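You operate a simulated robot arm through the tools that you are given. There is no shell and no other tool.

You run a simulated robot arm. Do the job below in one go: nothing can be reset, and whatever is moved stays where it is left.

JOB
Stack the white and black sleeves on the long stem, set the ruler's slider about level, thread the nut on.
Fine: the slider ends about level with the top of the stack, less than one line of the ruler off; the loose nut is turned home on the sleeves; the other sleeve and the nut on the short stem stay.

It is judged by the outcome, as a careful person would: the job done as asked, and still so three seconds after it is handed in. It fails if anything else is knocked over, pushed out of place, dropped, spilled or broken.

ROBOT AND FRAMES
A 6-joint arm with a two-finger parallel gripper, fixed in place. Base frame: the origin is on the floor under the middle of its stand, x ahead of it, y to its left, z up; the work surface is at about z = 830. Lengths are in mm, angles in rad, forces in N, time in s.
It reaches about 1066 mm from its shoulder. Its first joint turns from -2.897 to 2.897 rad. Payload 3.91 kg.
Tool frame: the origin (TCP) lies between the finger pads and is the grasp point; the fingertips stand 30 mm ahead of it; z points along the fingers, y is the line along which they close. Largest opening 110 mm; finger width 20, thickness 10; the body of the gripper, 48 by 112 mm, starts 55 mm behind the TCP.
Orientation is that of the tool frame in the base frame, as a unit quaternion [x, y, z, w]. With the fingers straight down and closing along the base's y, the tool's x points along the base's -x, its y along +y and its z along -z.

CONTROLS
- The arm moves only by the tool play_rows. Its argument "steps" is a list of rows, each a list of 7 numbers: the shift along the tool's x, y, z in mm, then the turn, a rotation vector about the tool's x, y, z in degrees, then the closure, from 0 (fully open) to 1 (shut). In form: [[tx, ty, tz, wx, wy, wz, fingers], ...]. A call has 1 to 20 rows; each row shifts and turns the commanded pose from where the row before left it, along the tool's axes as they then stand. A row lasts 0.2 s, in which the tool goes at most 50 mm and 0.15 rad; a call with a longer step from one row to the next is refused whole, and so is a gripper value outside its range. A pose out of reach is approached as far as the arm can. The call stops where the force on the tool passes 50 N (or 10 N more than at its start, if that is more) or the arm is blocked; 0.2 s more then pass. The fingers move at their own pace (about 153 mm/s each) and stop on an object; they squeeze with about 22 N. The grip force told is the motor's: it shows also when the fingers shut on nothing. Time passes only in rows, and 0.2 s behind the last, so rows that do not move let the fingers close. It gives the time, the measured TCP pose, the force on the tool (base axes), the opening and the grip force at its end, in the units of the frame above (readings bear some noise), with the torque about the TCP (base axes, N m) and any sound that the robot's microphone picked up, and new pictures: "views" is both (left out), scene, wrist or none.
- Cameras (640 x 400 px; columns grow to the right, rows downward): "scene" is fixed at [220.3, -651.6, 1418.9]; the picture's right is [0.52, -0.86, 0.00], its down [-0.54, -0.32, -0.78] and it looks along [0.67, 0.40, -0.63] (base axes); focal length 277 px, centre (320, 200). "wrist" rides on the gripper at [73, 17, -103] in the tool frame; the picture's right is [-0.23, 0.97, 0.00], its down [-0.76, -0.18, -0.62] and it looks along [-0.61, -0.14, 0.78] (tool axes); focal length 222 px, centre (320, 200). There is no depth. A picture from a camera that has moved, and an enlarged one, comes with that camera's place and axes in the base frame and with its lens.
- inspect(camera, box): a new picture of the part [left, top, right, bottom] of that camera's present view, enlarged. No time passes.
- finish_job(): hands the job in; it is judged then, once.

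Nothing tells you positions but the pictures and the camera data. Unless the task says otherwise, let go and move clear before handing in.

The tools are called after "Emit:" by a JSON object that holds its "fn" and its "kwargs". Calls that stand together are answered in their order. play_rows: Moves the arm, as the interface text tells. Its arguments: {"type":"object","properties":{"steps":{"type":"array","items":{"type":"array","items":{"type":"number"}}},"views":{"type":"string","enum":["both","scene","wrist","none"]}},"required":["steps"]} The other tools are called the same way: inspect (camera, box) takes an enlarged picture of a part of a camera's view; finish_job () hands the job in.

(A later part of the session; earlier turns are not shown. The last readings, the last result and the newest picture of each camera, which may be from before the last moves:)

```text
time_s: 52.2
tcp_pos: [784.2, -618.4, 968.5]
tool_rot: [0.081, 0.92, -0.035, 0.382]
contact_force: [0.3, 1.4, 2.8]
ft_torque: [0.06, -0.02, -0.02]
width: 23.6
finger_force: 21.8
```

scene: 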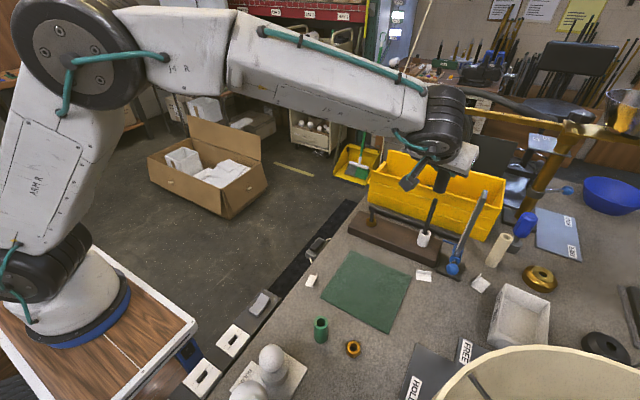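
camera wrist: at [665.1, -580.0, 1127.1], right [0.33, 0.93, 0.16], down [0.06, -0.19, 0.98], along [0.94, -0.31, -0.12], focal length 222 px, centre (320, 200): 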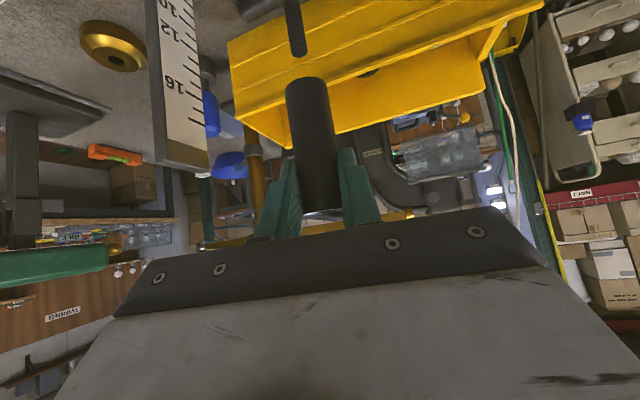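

Contact has just begun. One more small step will seat it.

Emit:
{"fn": "play_rows", "kwargs": {"steps": [[0.8, 0, 0.8, 0, 0, 0, 0.9], [0, 0, 0, 0, 0, 0, 0.9]], "views": "none"}}

Emit:
{"fn": "inspect", "kwargs": {"camera": "wrist", "box": [220, 30, 400, 180]}}

Emit:
{"fn": "inspect", "kwargs": {"camera": "scene", "box": [400, 190, 480, 260]}}

```text
time_s: 52.8
tcp_pos: [783.1, -618.6, 967.6]
tool_rot: [0.081, 0.919, -0.036, 0.383]
contact_force: [1.3, 2.6, 10.7]
ft_torque: [0.21, -0.19, 0.05]
width: 23.7
finger_force: 21.7
```

```text
2.67 times, centred on (310, 105) of wrist
camera zoom: at [663.7, -580.5, 987.8], right [0.33, 0.93, 0.16], down [0.06, -0.19, 0.98], along [0.94, -0.31, -0.12], focal length 592 px, centre (347, 453)
```

zoom: 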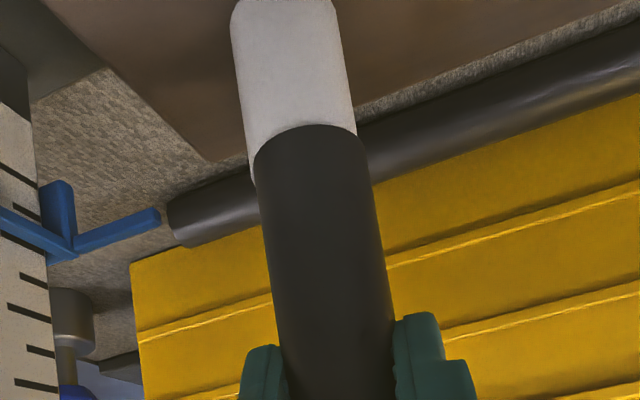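

```text
5.71 times, centred on (440, 225) of scene
camera zoom: at [220.3, -651.6, 1418.9], right [0.52, -0.86, 0.0], down [-0.54, -0.32, -0.78], along [0.67, 0.4, -0.63], focal length 1585 px, centre (-366, 57)
```

zoom: 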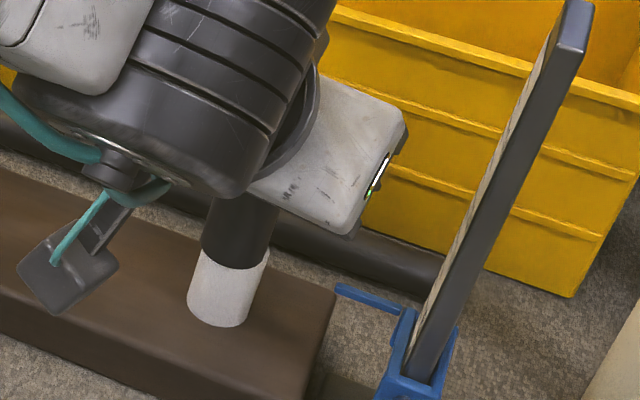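

The black sleeve is seated on the white one, putting the stack top at about z 980. I'll release and back out.

Emit:
{"fn": "play_rows", "kwargs": {"steps": [[0, 0, 0, 0, 0, 0, 0.8], [0, 0, 0, 0, 0, 0, 0.7], [0, 0, 0, 0, 0, 0, 0.64], [0, 0, 0, 0, 0, 0, 0.64], [0, 0, -10, 0, 0, 0, 0.64], [0, 0, -20, 0, 0, 0, 0.64], [0, 0, -30, 0, 0, 0, 0.64], [0, 0, -30, 0, 0, 0, 0.64], [0, 0, -30, 0, 0, 0, 0.64], [0, 0, 0, 0, 0, 0, 0.64], [0, 0, 0, 0, 0, 0, 0.64]]}}

Emit:
{"fn": "inspect", "kwargs": {"camera": "wrist", "box": [160, 0, 400, 200]}}

Emit:
{"fn": "inspect", "kwargs": {"camera": "scene", "box": [390, 180, 490, 290]}}

```text
time_s: 55.2
tcp_pos: [702.0, -604.5, 1050.4]
tool_rot: [0.08, 0.92, -0.035, 0.381]
contact_force: [-1.0, -0.3, 0.8]
ft_torque: [0.0, -0.03, -0.02]
width: 39.6
finger_force: 0.2
camera wrist: at [581.6, -566.3, 1070.7], right [0.33, 0.93, 0.16], down [0.06, -0.19, 0.98], along [0.94, -0.31, -0.12], focal length 222 px, centre (320, 200)
```

scene: 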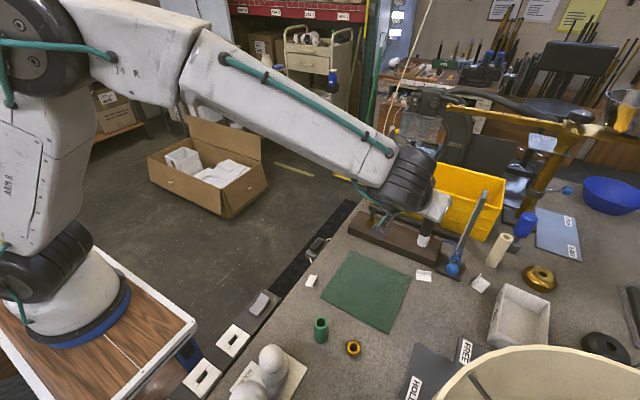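
wrist: 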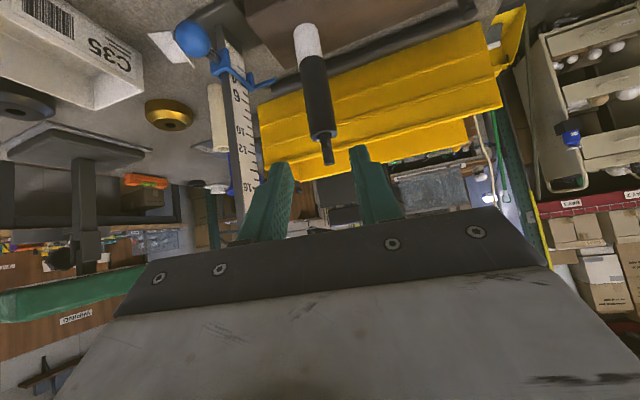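

```text
2.00 times, centred on (280, 100) of wrist
camera zoom: at [581.6, -566.3, 1070.7], right [0.33, 0.93, 0.16], down [0.06, -0.19, 0.98], along [0.94, -0.31, -0.12], focal length 444 px, centre (400, 400)
```

zoom: 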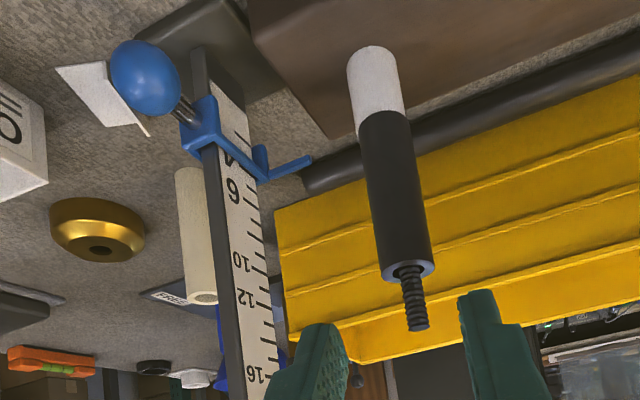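

```text
3.64 times, centred on (440, 235) of scene
camera zoom: at [220.3, -651.6, 1418.9], right [0.52, -0.86, 0.0], down [-0.54, -0.32, -0.78], along [0.67, 0.4, -0.63], focal length 1008 px, centre (-116, 73)
```

zoom: 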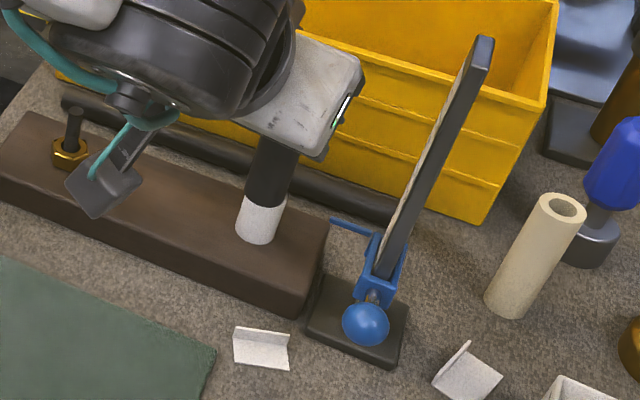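

The stack is complete, and the stem sticks out about 25–30 mm above it. The ruler's lines are about 10 mm apart and read about zero at the block top, so the slider needs to go to about 12. I'll move the hand over the slider's blue knob for a closer look.

Emit:
{"fn": "play_rows", "kwargs": {"steps": [[5.74, -19.5, 12, 0, 0, 0, 0.5], [5.74, -19.5, 16.4, 0, 0, 0, 0.5], [5.74, -19.5, 16.4, 0, 0, 0, 0.5], [5.74, -19.5, 16.4, 0, 0, 0, 0.5], [5.74, -19.5, 16.4, 0, 0, 0, 0.5], [0, 0, 0, 0, 0, 0, 0.5], [0, 0, 0, 0, 0, 0, 0.5]]}}

Emit:
{"fn": "inspect", "kwargs": {"camera": "wrist", "box": [220, 40, 440, 220]}}

Emit:
{"fn": "inspect", "kwargs": {"camera": "scene", "box": [420, 180, 510, 290]}}

```text
time_s: 56.8
tcp_pos: [719.4, -703.4, 978.6]
tool_rot: [0.08, 0.92, -0.034, 0.382]
contact_force: [0.3, 0.3, 0.6]
ft_torque: [0.01, 0.01, -0.01]
width: 55.0
finger_force: 0.1
camera wrist: at [599.2, -665.7, 998.4], right [0.33, 0.93, 0.16], down [0.06, -0.19, 0.98], along [0.94, -0.31, -0.12], focal length 222 px, centre (320, 200)
```

scene: 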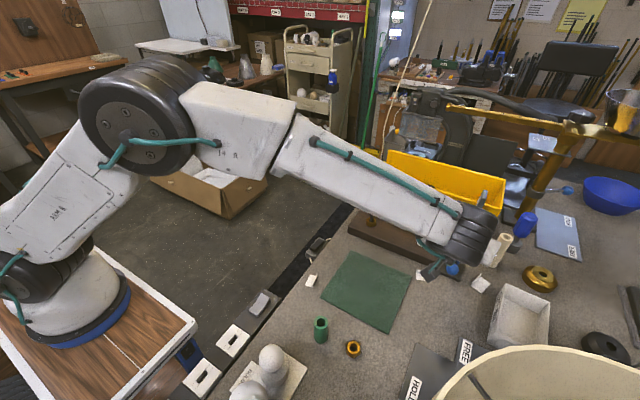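
wrist: 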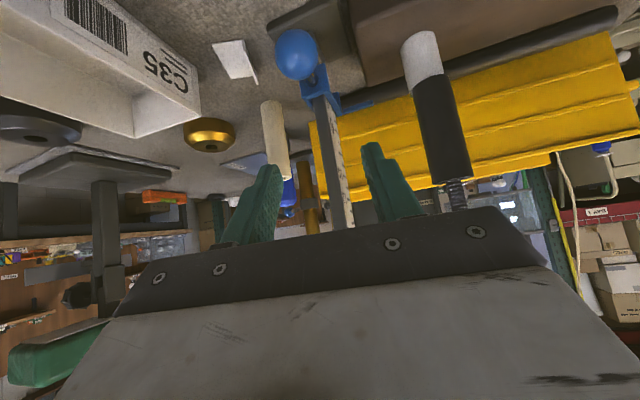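

```text
2.22 times, centred on (330, 130) of wrist
camera zoom: at [599.2, -665.7, 998.4], right [0.33, 0.93, 0.16], down [0.06, -0.19, 0.98], along [0.94, -0.31, -0.12], focal length 494 px, centre (298, 356)
```

zoom: 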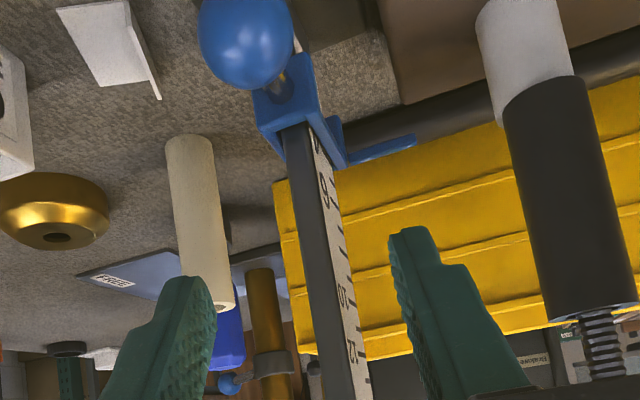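

```text
3.64 times, centred on (465, 235) of scene
camera zoom: at [220.3, -651.6, 1418.9], right [0.52, -0.86, 0.0], down [-0.54, -0.32, -0.78], along [0.67, 0.4, -0.63], focal length 1008 px, centre (-207, 73)
```

zoom: 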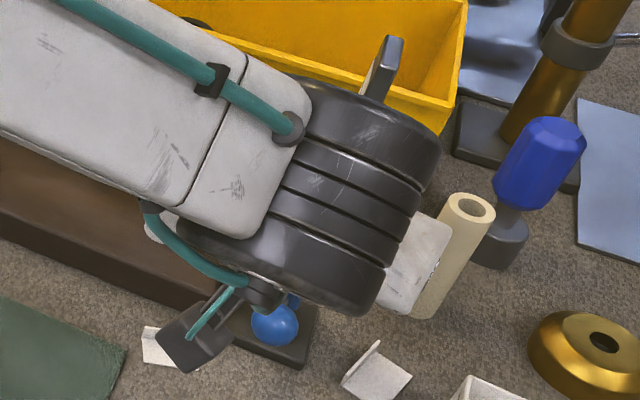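

The ball knob faces the robot and the scale faces the stack. I'll lower part way to triangulate the knob before gripping it.

Emit:
{"fn": "play_rows", "kwargs": {"steps": [[9.5, -1, 9.5, 0, 0, 0, 0.5], [9.5, -1, 9.5, 0, 0, 0, 0.5], [9.5, -1, 9.5, 0, 0, 0, 0.5], [0, 0, 0, 0, 0, 0, 0.5], [0, 0, 0, 0, 0, 0, 0.5]]}}

Emit:
{"fn": "inspect", "kwargs": {"camera": "wrist", "box": [220, 60, 440, 220]}}

Emit:
{"fn": "inspect", "kwargs": {"camera": "scene", "box": [430, 200, 520, 290]}}

```text
time_s: 58.0
tcp_pos: [718.4, -708.2, 937.6]
tool_rot: [0.08, 0.92, -0.034, 0.381]
contact_force: [0.2, 0.3, -0.6]
ft_torque: [-0.03, 0.01, 0.02]
width: 55.0
finger_force: 0.0
camera wrist: at [597.6, -669.6, 957.4], right [0.33, 0.93, 0.16], down [0.06, -0.19, 0.98], along [0.94, -0.31, -0.12], focal length 222 px, centre (320, 200)
```

scene: 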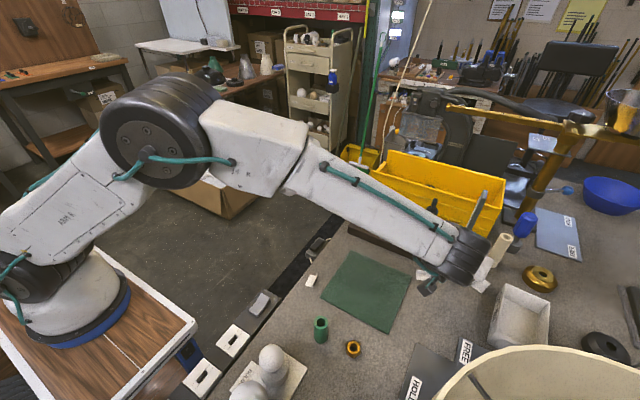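
wrist: 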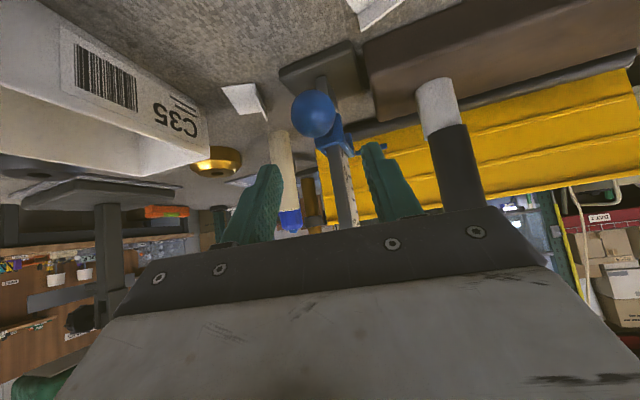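

```text
2.50 times, centred on (330, 140) of wrist
camera zoom: at [597.6, -669.6, 957.4], right [0.33, 0.93, 0.16], down [0.06, -0.19, 0.98], along [0.94, -0.31, -0.12], focal length 555 px, centre (295, 350)
```

zoom: 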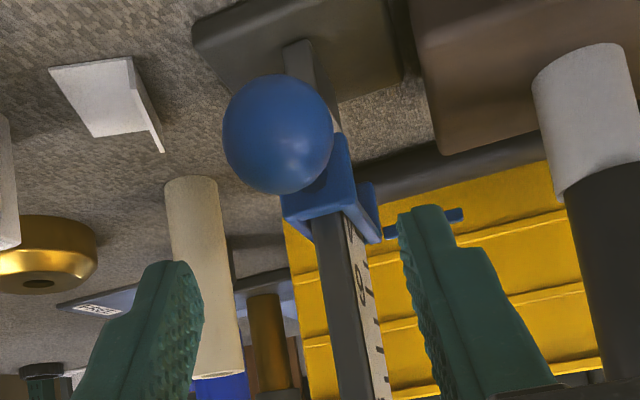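

```text
4.44 times, centred on (475, 245) of scene
camera zoom: at [220.3, -651.6, 1418.9], right [0.52, -0.86, 0.0], down [-0.54, -0.32, -0.78], along [0.67, 0.4, -0.63], focal length 1233 px, centre (-369, 0)
```

zoom: 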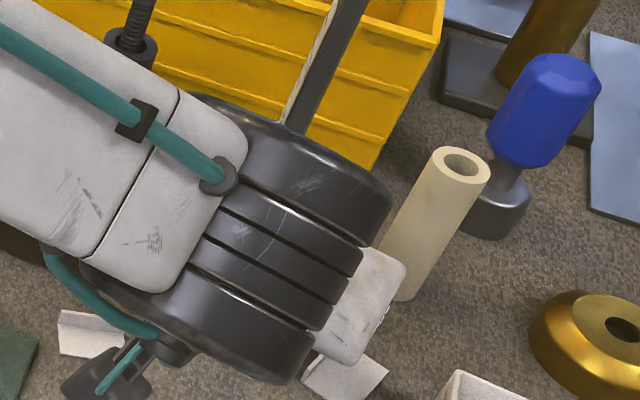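

The knob is triangulated at about (729,-708,884.5). I'll lower so the ball sits about 15 mm ahead of the grasp point, without closing yet.

Emit:
{"fn": "play_rows", "kwargs": {"steps": [[6.04, 0.44, 5.98, 0, 0, 0, 0.5], [6.04, 0.44, 5.98, 0, 0, 0, 0.5], [6.04, 0.44, 5.98, 0, 0, 0, 0.5], [6.04, 0.44, 5.98, 0, 0, 0, 0.5], [6.04, 0.44, 5.98, 0, 0, 0, 0.5], [0, 0, 0, 0, 0, 0, 0.5], [0, 0, 0, 0, 0, 0, 0.5]]}}

Emit:
{"fn": "inspect", "kwargs": {"camera": "wrist", "box": [220, 90, 440, 240]}}

Emit:
{"fn": "inspect", "kwargs": {"camera": "scene", "box": [430, 200, 520, 290]}}

```text
time_s: 59.6
tcp_pos: [715.5, -705.2, 893.9]
tool_rot: [0.08, 0.92, -0.035, 0.382]
contact_force: [0.0, 1.2, 0.0]
ft_torque: [0.0, 0.03, 0.01]
width: 55.0
finger_force: 0.1
camera wrist: at [595.2, -667.5, 914.3], right [0.33, 0.93, 0.16], down [0.06, -0.19, 0.98], along [0.94, -0.31, -0.12], focal length 222 px, centre (320, 200)
```

scene: 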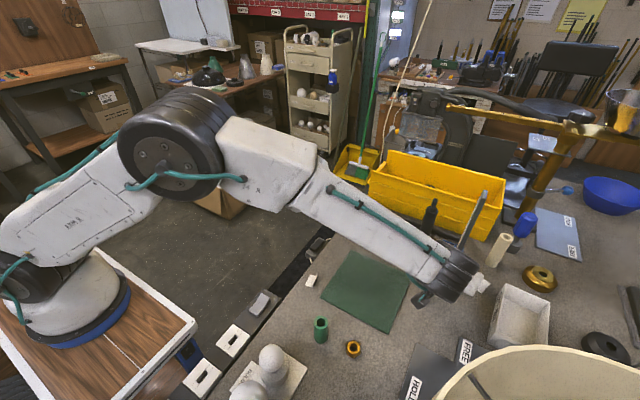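
wrist: 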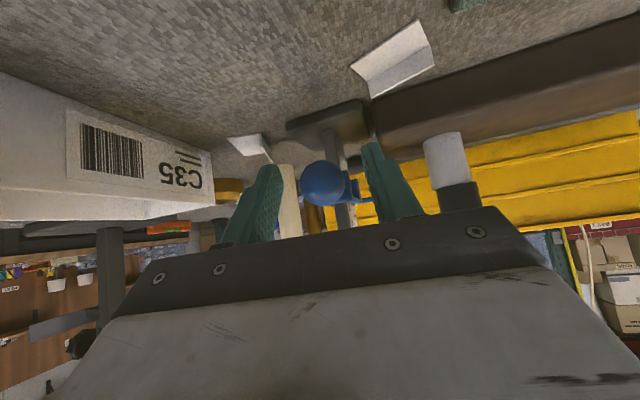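

```text
2.67 times, centred on (330, 165) of wrist
camera zoom: at [595.2, -667.5, 914.3], right [0.33, 0.93, 0.16], down [0.06, -0.19, 0.98], along [0.94, -0.31, -0.12], focal length 592 px, centre (293, 293)
```

zoom: 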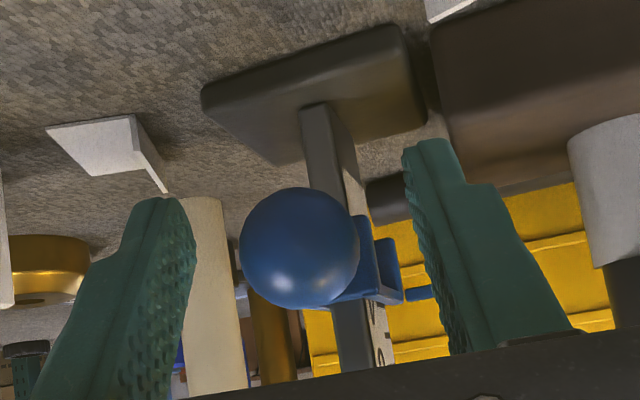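

```text
4.44 times, centred on (475, 245) of scene
camera zoom: at [220.3, -651.6, 1418.9], right [0.52, -0.86, 0.0], down [-0.54, -0.32, -0.78], along [0.67, 0.4, -0.63], focal length 1233 px, centre (-369, 0)
```

zoom: 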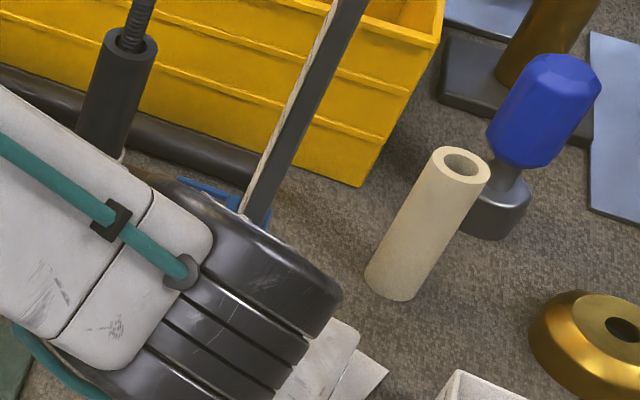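

The ball is laterally centred but slightly above the pad centre. I'll shift a few mm, then close on it and check the forces.

Emit:
{"fn": "play_rows", "kwargs": {"steps": [[-6, -0.3, 2.8, 0, 0, 0, 0.5], [0, 0, 0, 0, 0, 0, 0.5], [0, 0, 0, 0, 0, 0, 0.6], [0, 0, 0, 0, 0, 0, 0.68], [0, 0, 0, 0, 0, 0, 0.74], [0, 0, 0, 0, 0, 0, 0.78], [0, 0, 0, 0, 0, 0, 0.8]]}}

Emit:
{"fn": "inspect", "kwargs": {"camera": "wrist", "box": [220, 90, 440, 240]}}

Emit:
{"fn": "inspect", "kwargs": {"camera": "scene", "box": [430, 180, 520, 290]}}

```text
time_s: 61.2
tcp_pos: [722.5, -706.1, 895.0]
tool_rot: [0.079, 0.92, -0.033, 0.382]
contact_force: [-4.6, 20.2, 0.1]
ft_torque: [0.29, 0.12, 0.63]
width: 31.8
finger_force: 9.5
camera wrist: at [601.8, -667.7, 916.5], right [0.33, 0.93, 0.16], down [0.07, -0.19, 0.98], along [0.94, -0.31, -0.12], focal length 222 px, centre (320, 200)
```

scene: 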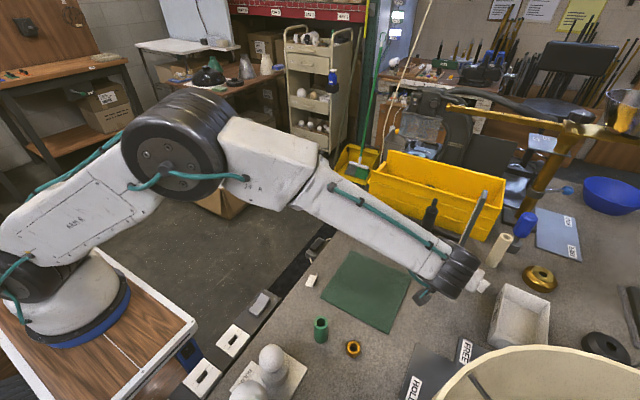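
wrist: 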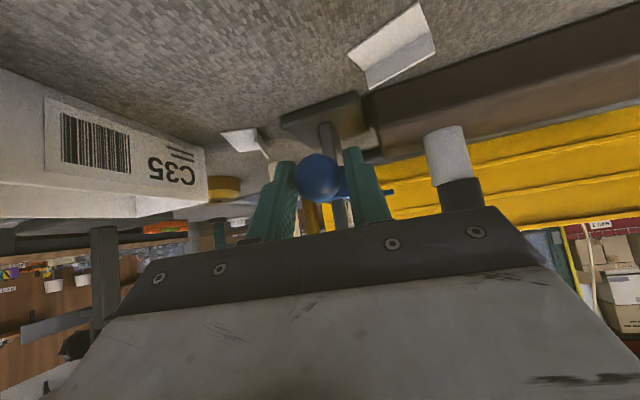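

```text
2.67 times, centred on (330, 165) of wrist
camera zoom: at [601.8, -667.7, 916.5], right [0.33, 0.93, 0.16], down [0.07, -0.19, 0.98], along [0.94, -0.31, -0.12], focal length 592 px, centre (293, 293)
```

zoom: 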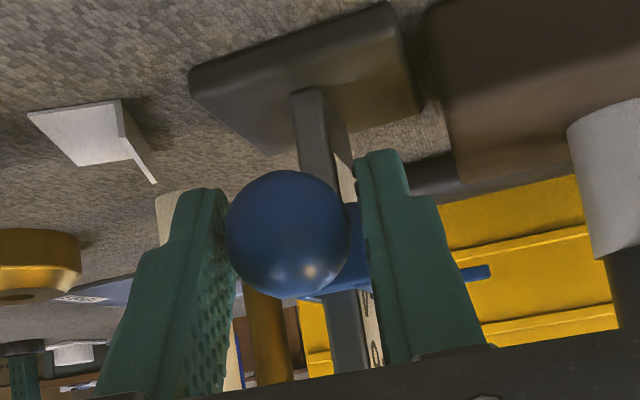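

```text
3.64 times, centred on (475, 235) of scene
camera zoom: at [220.3, -651.6, 1418.9], right [0.52, -0.86, 0.0], down [-0.54, -0.32, -0.78], along [0.67, 0.4, -0.63], focal length 1008 px, centre (-244, 73)
```

zoom: 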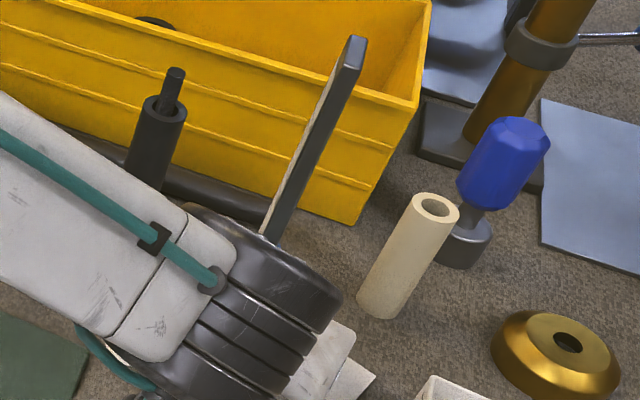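

The hand feels about 20 N along +y, so one finger is pressing before the other. I'll ease the fingers slightly, shift about 1 mm toward +y, and close again.

Emit:
{"fn": "play_rows", "kwargs": {"steps": [[0, 0, 0, 0, 0, 0, 0.68], [0, 1.0, 0, 0, 0, 0, 0.66], [0, 0, 0, 0, 0, 0, 0.66]], "views": "none"}}

Emit:
{"fn": "inspect", "kwargs": {"camera": "wrist", "box": [260, 110, 400, 220]}}

```text
time_s: 62.0
tcp_pos: [721.8, -707.4, 896.2]
tool_rot: [0.081, 0.92, -0.035, 0.382]
contact_force: [-0.7, 0.0, -0.1]
ft_torque: [0.02, 0.01, -0.01]
width: 37.5
finger_force: 0.0
```

```text
3.64 times, centred on (330, 165) of wrist
camera zoom: at [602.0, -669.0, 917.4], right [0.33, 0.93, 0.16], down [0.06, -0.19, 0.98], along [0.94, -0.31, -0.12], focal length 808 px, centre (284, 327)
```

zoom: 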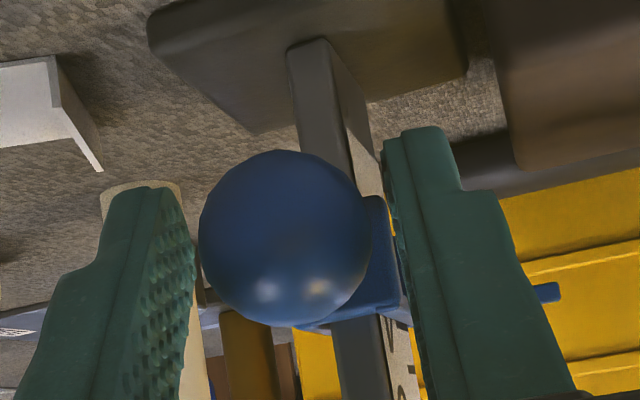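

The ball is centred now, but the +y fingertip is probably reaching the slider body behind the ball. I'll back off 6 mm along the fingers and close again.

Emit:
{"fn": "play_rows", "kwargs": {"steps": [[0, 0, -6, 0, 0, 0, 0.66], [0, 0, 0, 0, 0, 0, 0.66], [0, 0, 0, 0, 0, 0, 0.7], [0, 0, 0, 0, 0, 0, 0.73], [0, 0, 0, 0, 0, 0, 0.75], [0, 0, 0, 0, 0, 0, 0.75]], "views": "none"}}

Emit:
{"fn": "inspect", "kwargs": {"camera": "wrist", "box": [260, 110, 400, 220]}}

```text
time_s: 63.4
tcp_pos: [719.1, -705.7, 900.4]
tool_rot: [0.08, 0.92, -0.035, 0.382]
contact_force: [-0.7, 2.1, -0.4]
ft_torque: [0.01, 0.01, 0.01]
width: 28.4
finger_force: 0.2
```

```text
3.64 times, centred on (330, 165) of wrist
camera zoom: at [598.9, -667.4, 920.6], right [0.33, 0.93, 0.16], down [0.06, -0.19, 0.98], along [0.94, -0.31, -0.12], focal length 808 px, centre (284, 327)
```

zoom: 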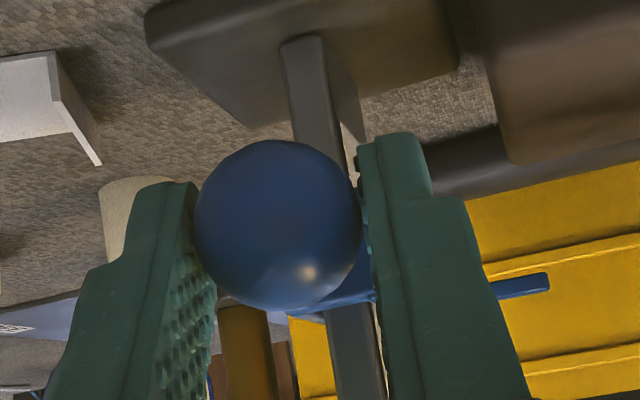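

The fingers are just touching the ball on both sides with little side force. I'll close fully and check.

Emit:
{"fn": "play_rows", "kwargs": {"steps": [[0, 0.3, 0, 0, 0, 0, 0.78], [0, 0, 0, 0, 0, 0, 0.82], [0, 0, 0, 0, 0, 0, 0.9], [0, 0, 0, 0, 0, 0, 0.9]], "views": "none"}}

Emit:
{"fn": "inspect", "kwargs": {"camera": "wrist", "box": [260, 110, 400, 220]}}

```text
time_s: 64.4
tcp_pos: [718.9, -705.8, 899.5]
tool_rot: [0.081, 0.92, -0.035, 0.382]
contact_force: [0.4, 1.5, 2.3]
ft_torque: [0.01, -0.07, 0.03]
width: 26.4
finger_force: 45.2
```

```text
3.64 times, centred on (330, 165) of wrist
camera zoom: at [598.9, -667.2, 920.4], right [0.33, 0.93, 0.16], down [0.06, -0.19, 0.98], along [0.94, -0.31, -0.12], focal length 808 px, centre (284, 327)
```

zoom: 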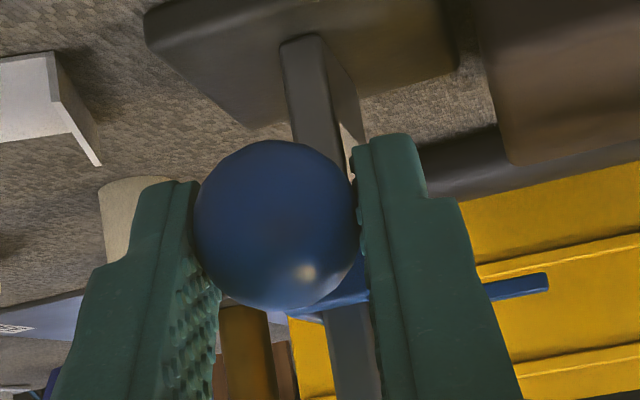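

The knob is gripped with little external force. I'll try lifting a few mm and watch the load.

Emit:
{"fn": "play_rows", "kwargs": {"steps": [[-1.4, 0, -1.4, 0, 0, 0, 0.9], [-1.4, 0, -1.4, 0, 0, 0, 0.9], [-1.4, 0, -1.4, 0, 0, 0, 0.9], [0, 0, 0, 0, 0, 0, 0.9]]}}

Emit:
{"fn": "inspect", "kwargs": {"camera": "wrist", "box": [260, 110, 400, 220]}}

Emit:
{"fn": "inspect", "kwargs": {"camera": "scene", "box": [430, 180, 520, 290]}}

```text
time_s: 65.4
tcp_pos: [718.9, -705.3, 905.6]
tool_rot: [0.08, 0.92, -0.035, 0.382]
contact_force: [-14.5, 10.4, -1.0]
ft_torque: [0.16, 0.58, 0.1]
width: 26.8
finger_force: 44.7
camera wrist: at [599.0, -667.2, 926.4], right [0.33, 0.93, 0.16], down [0.07, -0.19, 0.98], along [0.94, -0.31, -0.12], focal length 222 px, centre (320, 200)
```

scene: 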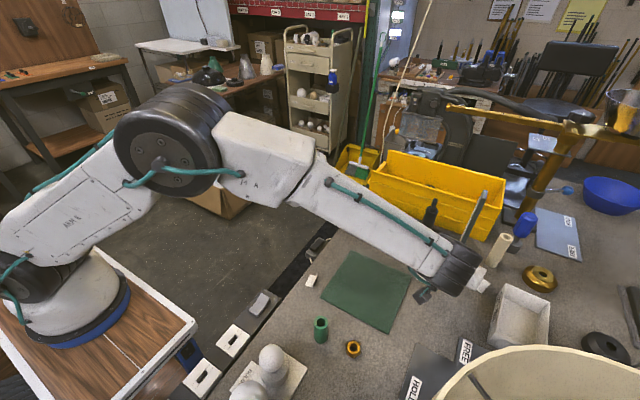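
wrist: 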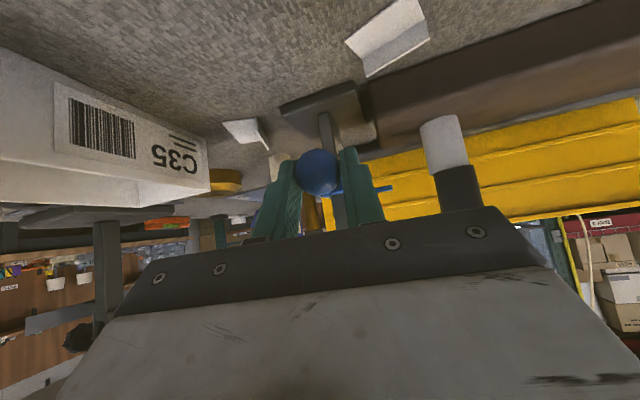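

```text
3.64 times, centred on (330, 165) of wrist
camera zoom: at [599.0, -667.2, 926.4], right [0.33, 0.93, 0.16], down [0.07, -0.19, 0.98], along [0.94, -0.31, -0.12], focal length 808 px, centre (284, 327)
```

zoom: 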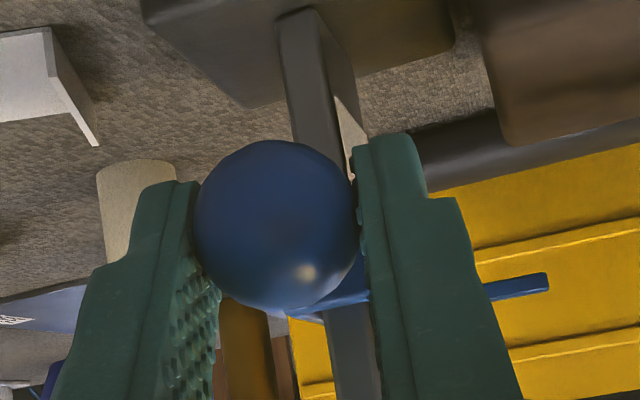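

```text
3.64 times, centred on (475, 235) of scene
camera zoom: at [220.3, -651.6, 1418.9], right [0.52, -0.86, 0.0], down [-0.54, -0.32, -0.78], along [0.67, 0.4, -0.63], focal length 1008 px, centre (-244, 73)
```

zoom: 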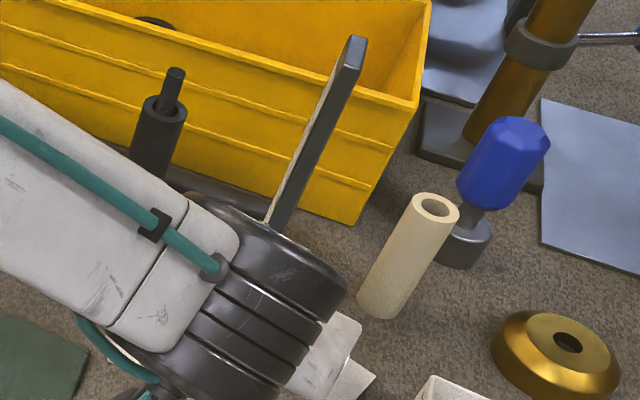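

The slider rises with the knob under almost no vertical load, and the ruler stays put. There's some sideways force from hand drift, so I'll relieve that while raising further.

Emit:
{"fn": "play_rows", "kwargs": {"steps": [[1.0, 0.6, -1.0, 0, 0, 0, 0.9], [-2.8, 0, -2.8, 0, 0, 0, 0.9], [-2.8, 0, -2.8, 0, 0, 0, 0.9], [-2.8, 0, -2.8, 0, 0, 0, 0.9], [0, 0, 0, 0, 0, 0, 0.9]], "views": "none"}}

```text
time_s: 66.6
tcp_pos: [718.0, -704.7, 915.3]
tool_rot: [0.081, 0.92, -0.035, 0.381]
contact_force: [1.0, -6.4, -0.5]
ft_torque: [-0.07, -0.12, -0.07]
width: 26.5
finger_force: 44.7
```

The side force is small now, so I'll raise in stages.

Emit:
{"fn": "play_rows", "kwargs": {"steps": [[0, -0.4, 0, 0, 0, 0, 0.9], [-3.54, 0, -3.54, 0, 0, 0, 0.9], [-3.54, 0, -3.54, 0, 0, 0, 0.9], [-3.54, 0, -3.54, 0, 0, 0, 0.9], [-3.54, 0, -3.54, 0, 0, 0, 0.9], [0, 0, 0, 0, 0, 0, 0.9]], "views": "none"}}

```text
time_s: 68.0
tcp_pos: [720.0, -705.8, 937.3]
tool_rot: [0.08, 0.92, -0.034, 0.382]
contact_force: [10.2, -8.7, -1.4]
ft_torque: [-0.04, -0.07, -0.02]
width: 26.6
finger_force: 44.9
```

Emit:
{"fn": "play_rows", "kwargs": {"steps": [[-0.7, -0.6, 0.7, 0, 0, 0, 0.9], [-3.54, 0, -3.54, 0, 0, 0, 0.9], [-3.54, 0, -3.54, 0, 0, 0, 0.9], [-3.54, 0, -3.54, 0, 0, 0, 0.9], [-3.54, 0, -3.54, 0, 0, 0, 0.9], [0, 0, 0, 0, 0, 0, 0.9]], "views": "both"}}

Emit:
{"fn": "inspect", "kwargs": {"camera": "wrist", "box": [240, 80, 480, 240]}}

Emit:
{"fn": "inspect", "kwargs": {"camera": "scene", "box": [420, 170, 510, 270]}}

```text
time_s: 69.4
tcp_pos: [719.3, -705.7, 958.3]
tool_rot: [0.08, 0.92, -0.035, 0.382]
contact_force: [-9.1, 11.3, -1.3]
ft_torque: [0.2, 0.33, 0.08]
width: 26.6
finger_force: 44.9
camera wrist: at [598.9, -667.2, 977.9], right [0.33, 0.93, 0.16], down [0.06, -0.19, 0.98], along [0.94, -0.31, -0.12], focal length 222 px, centre (320, 200)
```

scene: 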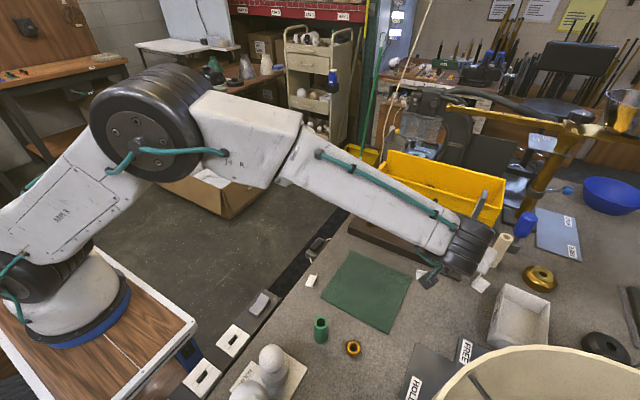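
wrist: 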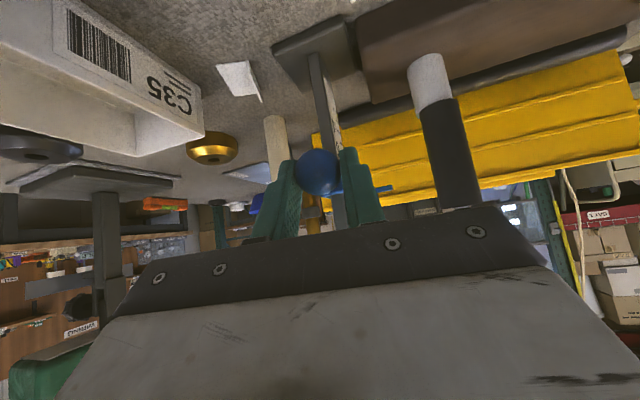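

```text
2.50 times, centred on (360, 160) of wrist
camera zoom: at [598.9, -667.2, 977.9], right [0.33, 0.93, 0.16], down [0.06, -0.19, 0.98], along [0.94, -0.31, -0.12], focal length 555 px, centre (220, 300)
```

zoom: 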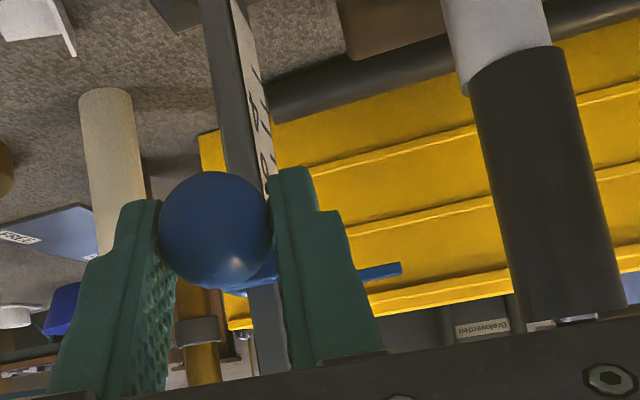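

```text
4.00 times, centred on (465, 220) of scene
camera zoom: at [220.3, -651.6, 1418.9], right [0.52, -0.86, 0.0], down [-0.54, -0.32, -0.78], along [0.67, 0.4, -0.63], focal length 1109 px, centre (-260, 120)
```

zoom: 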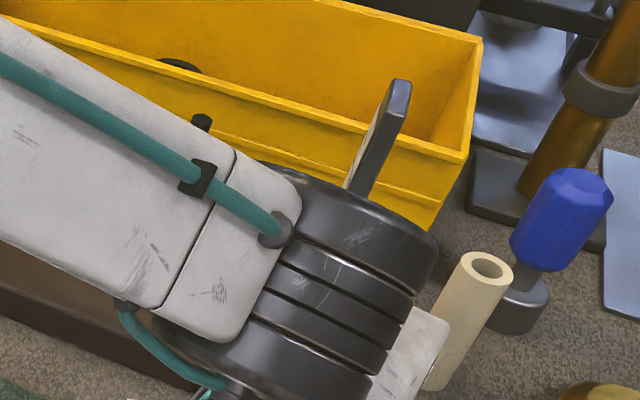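

The pointer is now at about z 953, so it needs about 25 mm more. I'll keep raising and relieving side force.

Emit:
{"fn": "play_rows", "kwargs": {"steps": [[0.5, 0.55, -0.5, 0, 0, 0, 0.9], [-3.54, 0, -3.54, 0, 0, 0, 0.9], [-3.54, 0, -3.54, 0, 0, 0, 0.9], [-3.54, 0, -3.54, 0, 0, 0, 0.9], [-3.54, 0, -3.54, 0, 0, 0, 0.9], [0, 0, 0, 0, 0, 0, 0.9], [0, 0, 0, 0, 0, 0, 0.9]], "views": "none"}}

Emit:
{"fn": "inspect", "kwargs": {"camera": "wrist", "box": [240, 80, 480, 240]}}

Emit:
{"fn": "inspect", "kwargs": {"camera": "scene", "box": [420, 170, 510, 270]}}

```text
time_s: 71.0
tcp_pos: [719.6, -704.9, 975.9]
tool_rot: [0.08, 0.92, -0.035, 0.382]
contact_force: [15.9, 1.2, 1.0]
ft_torque: [-0.05, -0.26, 0.05]
width: 26.3
finger_force: 44.7
```

```text
2.50 times, centred on (360, 160) of wrist
camera zoom: at [598.8, -667.3, 996.9], right [0.33, 0.93, 0.16], down [0.07, -0.19, 0.98], along [0.94, -0.31, -0.12], focal length 555 px, centre (220, 300)
```

zoom: 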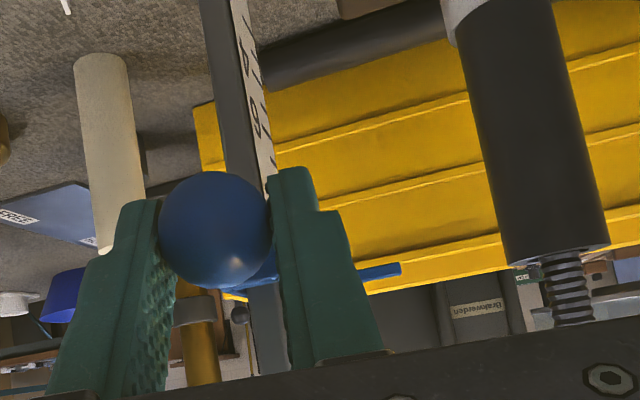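

```text
4.00 times, centred on (465, 220) of scene
camera zoom: at [220.3, -651.6, 1418.9], right [0.52, -0.86, 0.0], down [-0.54, -0.32, -0.78], along [0.67, 0.4, -0.63], focal length 1109 px, centre (-260, 120)
```

zoom: 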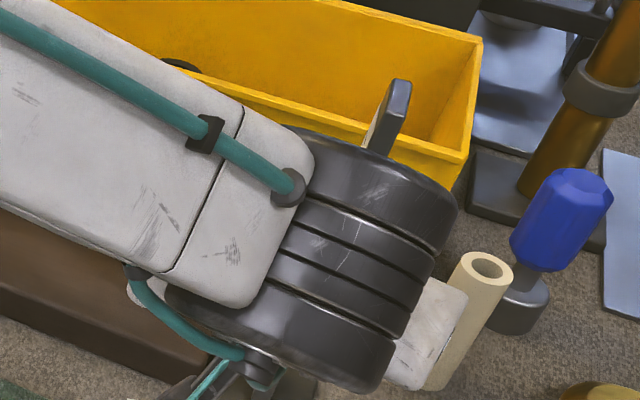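

By this view the stack top is at z≈980 and the pointer at z≈974. I'll raise about 6 mm more and relieve the side force.

Emit:
{"fn": "play_rows", "kwargs": {"steps": [[-0.7, 0.2, 0.7, 0, 0, 0, 0.9], [-2.1, 0, -2.1, 0, 0, 0, 0.9], [-2.1, 0, -2.1, 0, 0, 0, 0.9], [0, 0, 0, 0, 0, 0, 0.9], [0, 0, 0, 0, 0, 0, 0.9]], "views": "none"}}

Emit:
{"fn": "inspect", "kwargs": {"camera": "wrist", "box": [240, 80, 480, 240]}}

```text
time_s: 72.2
tcp_pos: [717.8, -705.7, 981.4]
tool_rot: [0.08, 0.92, -0.035, 0.381]
contact_force: [-7.2, 16.3, -1.4]
ft_torque: [0.26, 0.41, 0.05]
width: 26.7
finger_force: 45.2
```

```text
2.50 times, centred on (360, 160) of wrist
camera zoom: at [598.9, -667.2, 1003.0], right [0.33, 0.93, 0.16], down [0.07, -0.19, 0.98], along [0.94, -0.31, -0.12], focal length 555 px, centre (220, 300)
```

zoom: 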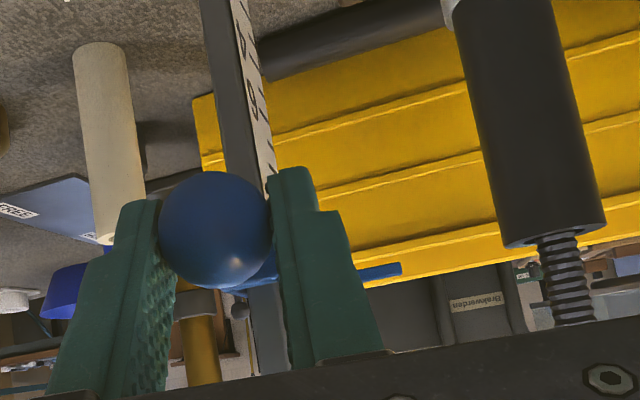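

The pointer now matches the stack top at z≈980. I'll relieve the side force and open slowly to see whether the slider holds.

Emit:
{"fn": "play_rows", "kwargs": {"steps": [[0.35, 0.7, -0.35, 0, 0, 0, 0.9], [0, 0, 0, 0, 0, 0, 0.9], [0, 0, 0, 0, 0, 0, 0.9]], "views": "none"}}

```text
time_s: 73.0
tcp_pos: [719.1, -705.2, 982.8]
tool_rot: [0.081, 0.92, -0.036, 0.382]
contact_force: [0.8, -0.1, -0.3]
ft_torque: [-0.05, -0.18, 0.0]
width: 26.5
finger_force: 44.7
```

Emit:
{"fn": "play_rows", "kwargs": {"steps": [[0, 0, 0, 0, 0, 0, 0.8], [0, 0, 0, 0, 0, 0, 0.72], [0, 0, 0, 0, 0, 0, 0.62], [0, 0, 0, 0, 0, 0, 0.5], [0, 0, 0, 0, 0, 0, 0.5]], "views": "none"}}

Emit:
{"fn": "inspect", "kwargs": {"camera": "wrist", "box": [240, 80, 480, 240]}}

```text
time_s: 74.2
tcp_pos: [719.4, -704.4, 981.6]
tool_rot: [0.08, 0.92, -0.034, 0.383]
contact_force: [0.0, -0.8, 0.9]
ft_torque: [0.02, -0.02, 0.0]
width: 55.2
finger_force: 0.0
```

```text
2.50 times, centred on (360, 160) of wrist
camera zoom: at [599.2, -666.3, 1003.4], right [0.33, 0.93, 0.16], down [0.06, -0.19, 0.98], along [0.94, -0.31, -0.12], focal length 555 px, centre (220, 300)
```

zoom: 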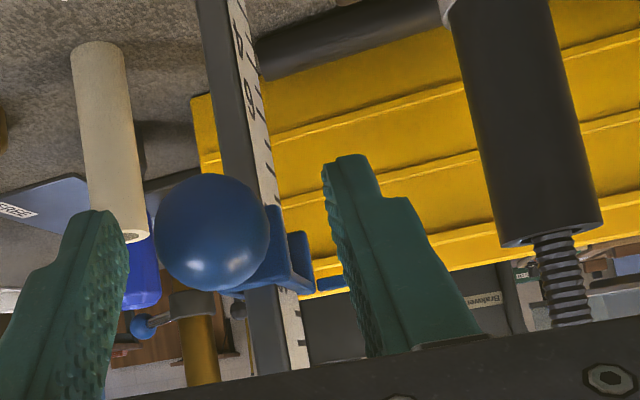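

The slider holds after release. I'll back out and check it against the ruler and the stack.

Emit:
{"fn": "play_rows", "kwargs": {"steps": [[0, 0, -10, 0, 0, 0, 0.5], [0, 0, -20, 0, 0, 0, 0.5], [0, 0, -25, 0, 0, 0, 0.5], [0, 0, -25, 0, 0, 0, 0.5], [0, 0, 0, 0, 0, 0, 0.5], [0, 0, 0, 0, 0, 0, 0.5]]}}

Emit:
{"fn": "inspect", "kwargs": {"camera": "wrist", "box": [240, 40, 480, 220]}}

Emit:
{"fn": "inspect", "kwargs": {"camera": "scene", "box": [420, 170, 510, 270]}}

```text
time_s: 75.6
tcp_pos: [662.6, -693.0, 1036.9]
tool_rot: [0.08, 0.92, -0.034, 0.382]
contact_force: [-0.5, -0.1, 0.4]
ft_torque: [0.0, -0.06, -0.01]
width: 54.8
finger_force: 0.1
camera wrist: at [542.1, -654.9, 1058.2], right [0.33, 0.93, 0.16], down [0.07, -0.19, 0.98], along [0.94, -0.31, -0.12], focal length 222 px, centre (320, 200)
```

scene: 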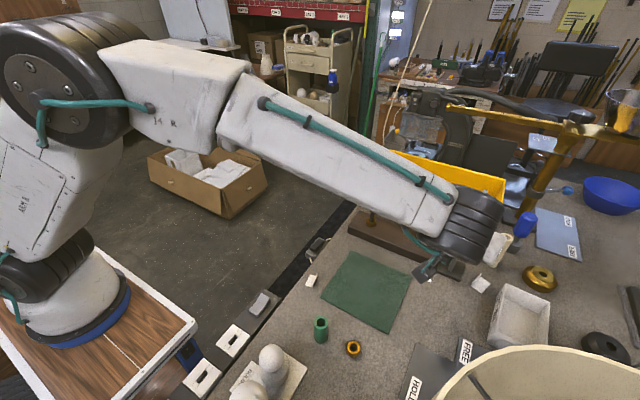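
wrist: 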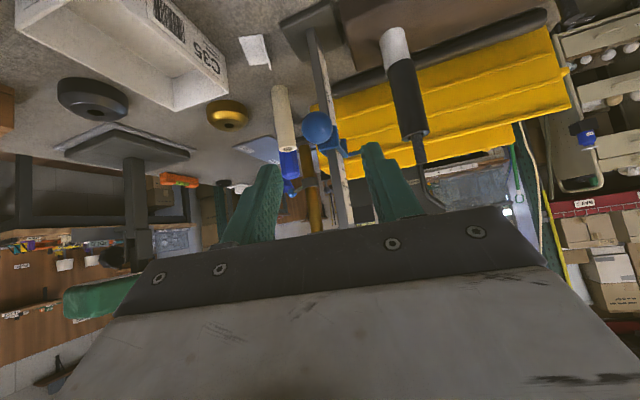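

```text
2.22 times, centred on (360, 130) of wrist
camera zoom: at [542.1, -654.9, 1058.2], right [0.33, 0.93, 0.16], down [0.07, -0.19, 0.98], along [0.94, -0.31, -0.12], focal length 494 px, centre (231, 356)
```

zoom: 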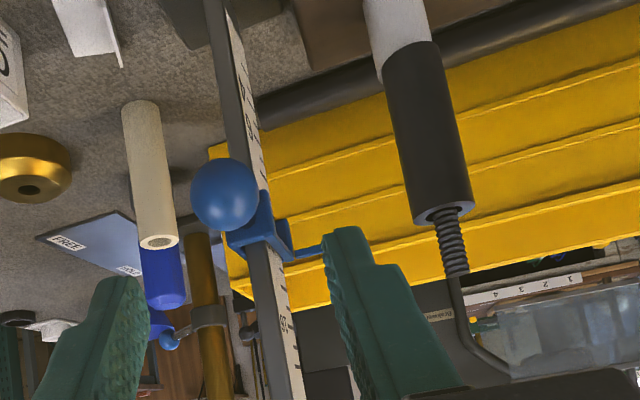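

```text
4.00 times, centred on (465, 220) of scene
camera zoom: at [220.3, -651.6, 1418.9], right [0.52, -0.86, 0.0], down [-0.54, -0.32, -0.78], along [0.67, 0.4, -0.63], focal length 1109 px, centre (-260, 120)
```

zoom: 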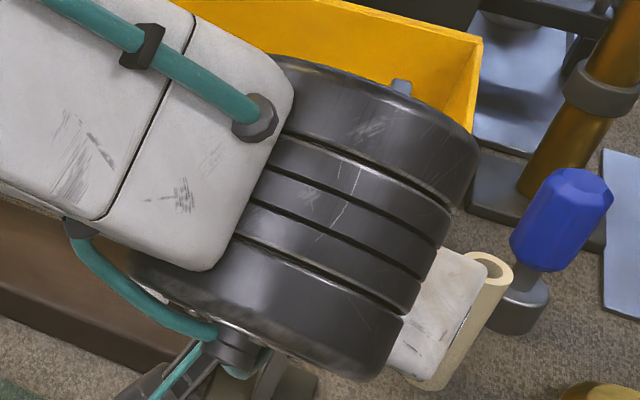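

The pointer sits beside the stack at about the right height, and I'll verify it once the scene view is clear. The nut needs a vertical hand, so before fetching it I'll check that the arm can hold a vertical pose above the stem.

Emit:
{"fn": "play_rows", "kwargs": {"steps": [[-21.2, 0, -21.2, 0, 0, 0, 0.5], [-21.2, 0, -21.2, 0, 0, 0, 0.5], [-21.2, 0, -21.2, 0, 0, 0, 0.5], [0, 0, 0, 0, 7.5, 0, 0.5], [0, 0, 0, 0, 7.5, 0, 0.5], [0, 0, 0, 0, 7.5, 0, 0.5], [0, 0, 0, 0, 7.5, 0, 0.5], [0, 0, 0, 0, 7.5, 0, 0.5], [0, 0, 0, 0, 7.5, 0, 0.5], [-22.7, 18.6, 0, 0, 0, 0, 0.5], [-22.7, 18.6, 0, 0, 0, 0, 0.5], [-22.7, 18.6, 0, 0, 0, 0, 0.5], [-22.7, 18.6, 0, 0, 0, 0, 0.5], [-22.7, 18.6, 0, 0, 0, 0, 0.5], [0, 0, 0, 0, 0, 0, 0.5], [0, 0, 0, 0, 0, 0, 0.5]]}}

```text
time_s: 79.0
tcp_pos: [787.1, -614.9, 1128.8]
tool_rot: [0.088, 0.996, -0.001, 0.0]
contact_force: [-0.4, -1.0, 0.2]
ft_torque: [0.02, 0.01, -0.01]
width: 55.0
finger_force: 0.0
out of reach, approached as far as the arm can: row 14
camera wrist: at [717.6, -585.1, 1230.2], right [0.39, 0.92, 0.0], down [0.72, -0.31, 0.62], along [0.57, -0.25, -0.78], focal length 222 px, centre (320, 200)
```

scene: 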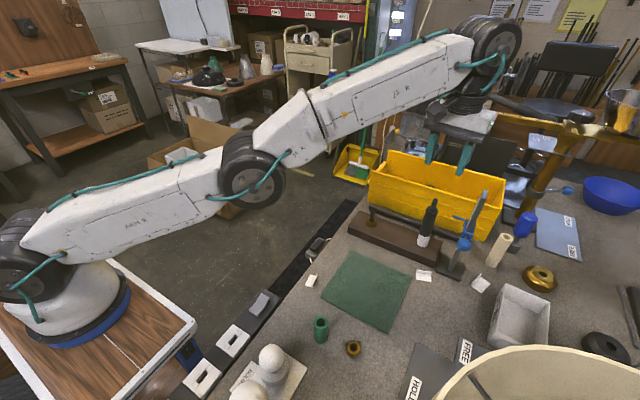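
wrist: 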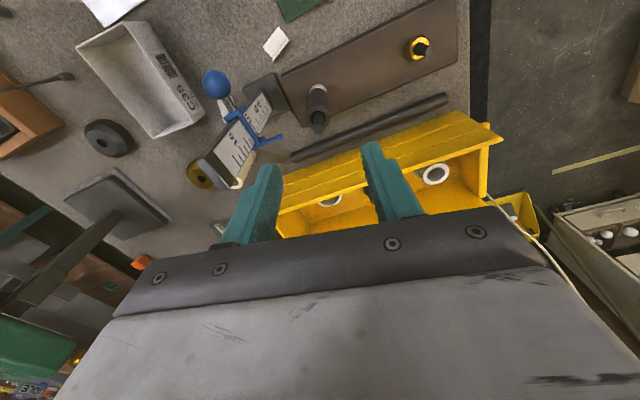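

The vertical pose is only marginally out of reach at this height and should be reachable lower down. The scene view is clear now, so I'll check the slider against the stack.

Emit:
{"fn": "inspect", "kwargs": {"camera": "scene", "box": [410, 180, 490, 250]}}

Emit:
{"fn": "inspect", "kwargs": {"camera": "wrist", "box": [190, 60, 350, 200]}}

Emit:
{"fn": "inspect", "kwargs": {"camera": "scene", "box": [440, 180, 500, 225]}}

```text
5.71 times, centred on (450, 215) of scene
camera zoom: at [220.3, -651.6, 1418.9], right [0.52, -0.86, 0.0], down [-0.54, -0.32, -0.78], along [0.67, 0.4, -0.63], focal length 1585 px, centre (-423, 114)
```

zoom: 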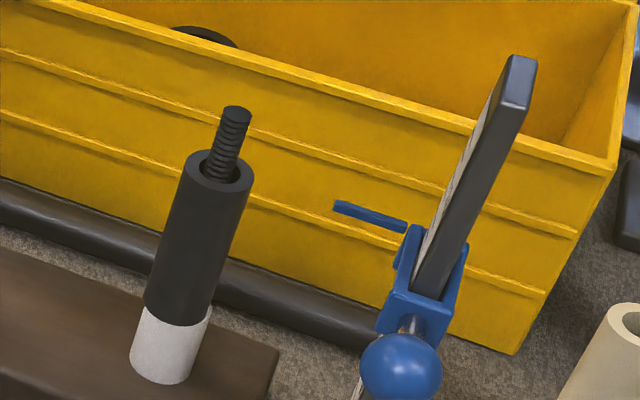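

```text
2.86 times, centred on (270, 130) of wrist
camera zoom: at [717.6, -585.1, 1230.2], right [0.39, 0.92, 0.0], down [0.72, -0.31, 0.62], along [0.57, -0.25, -0.78], focal length 635 px, centre (463, 400)
```

zoom: 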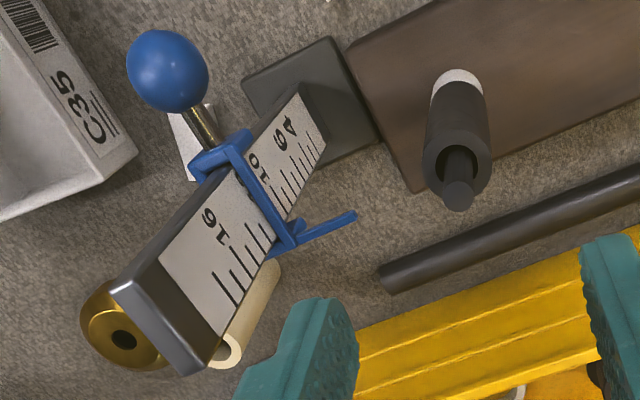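

```text
8.89 times, centred on (470, 202) of scene
camera zoom: at [220.3, -651.6, 1418.9], right [0.52, -0.86, 0.0], down [-0.54, -0.32, -0.78], along [0.67, 0.4, -0.63], focal length 2465 px, centre (-1013, 178)
```

zoom: 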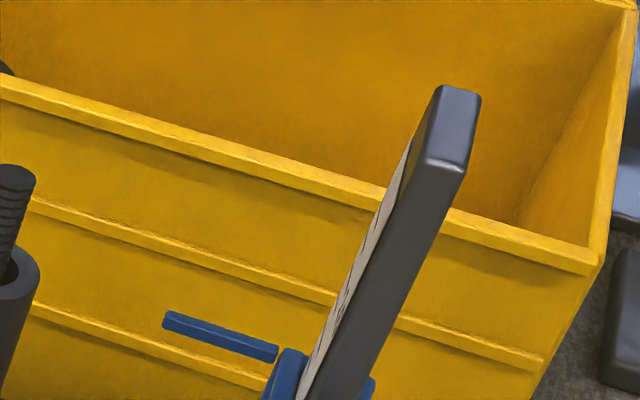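

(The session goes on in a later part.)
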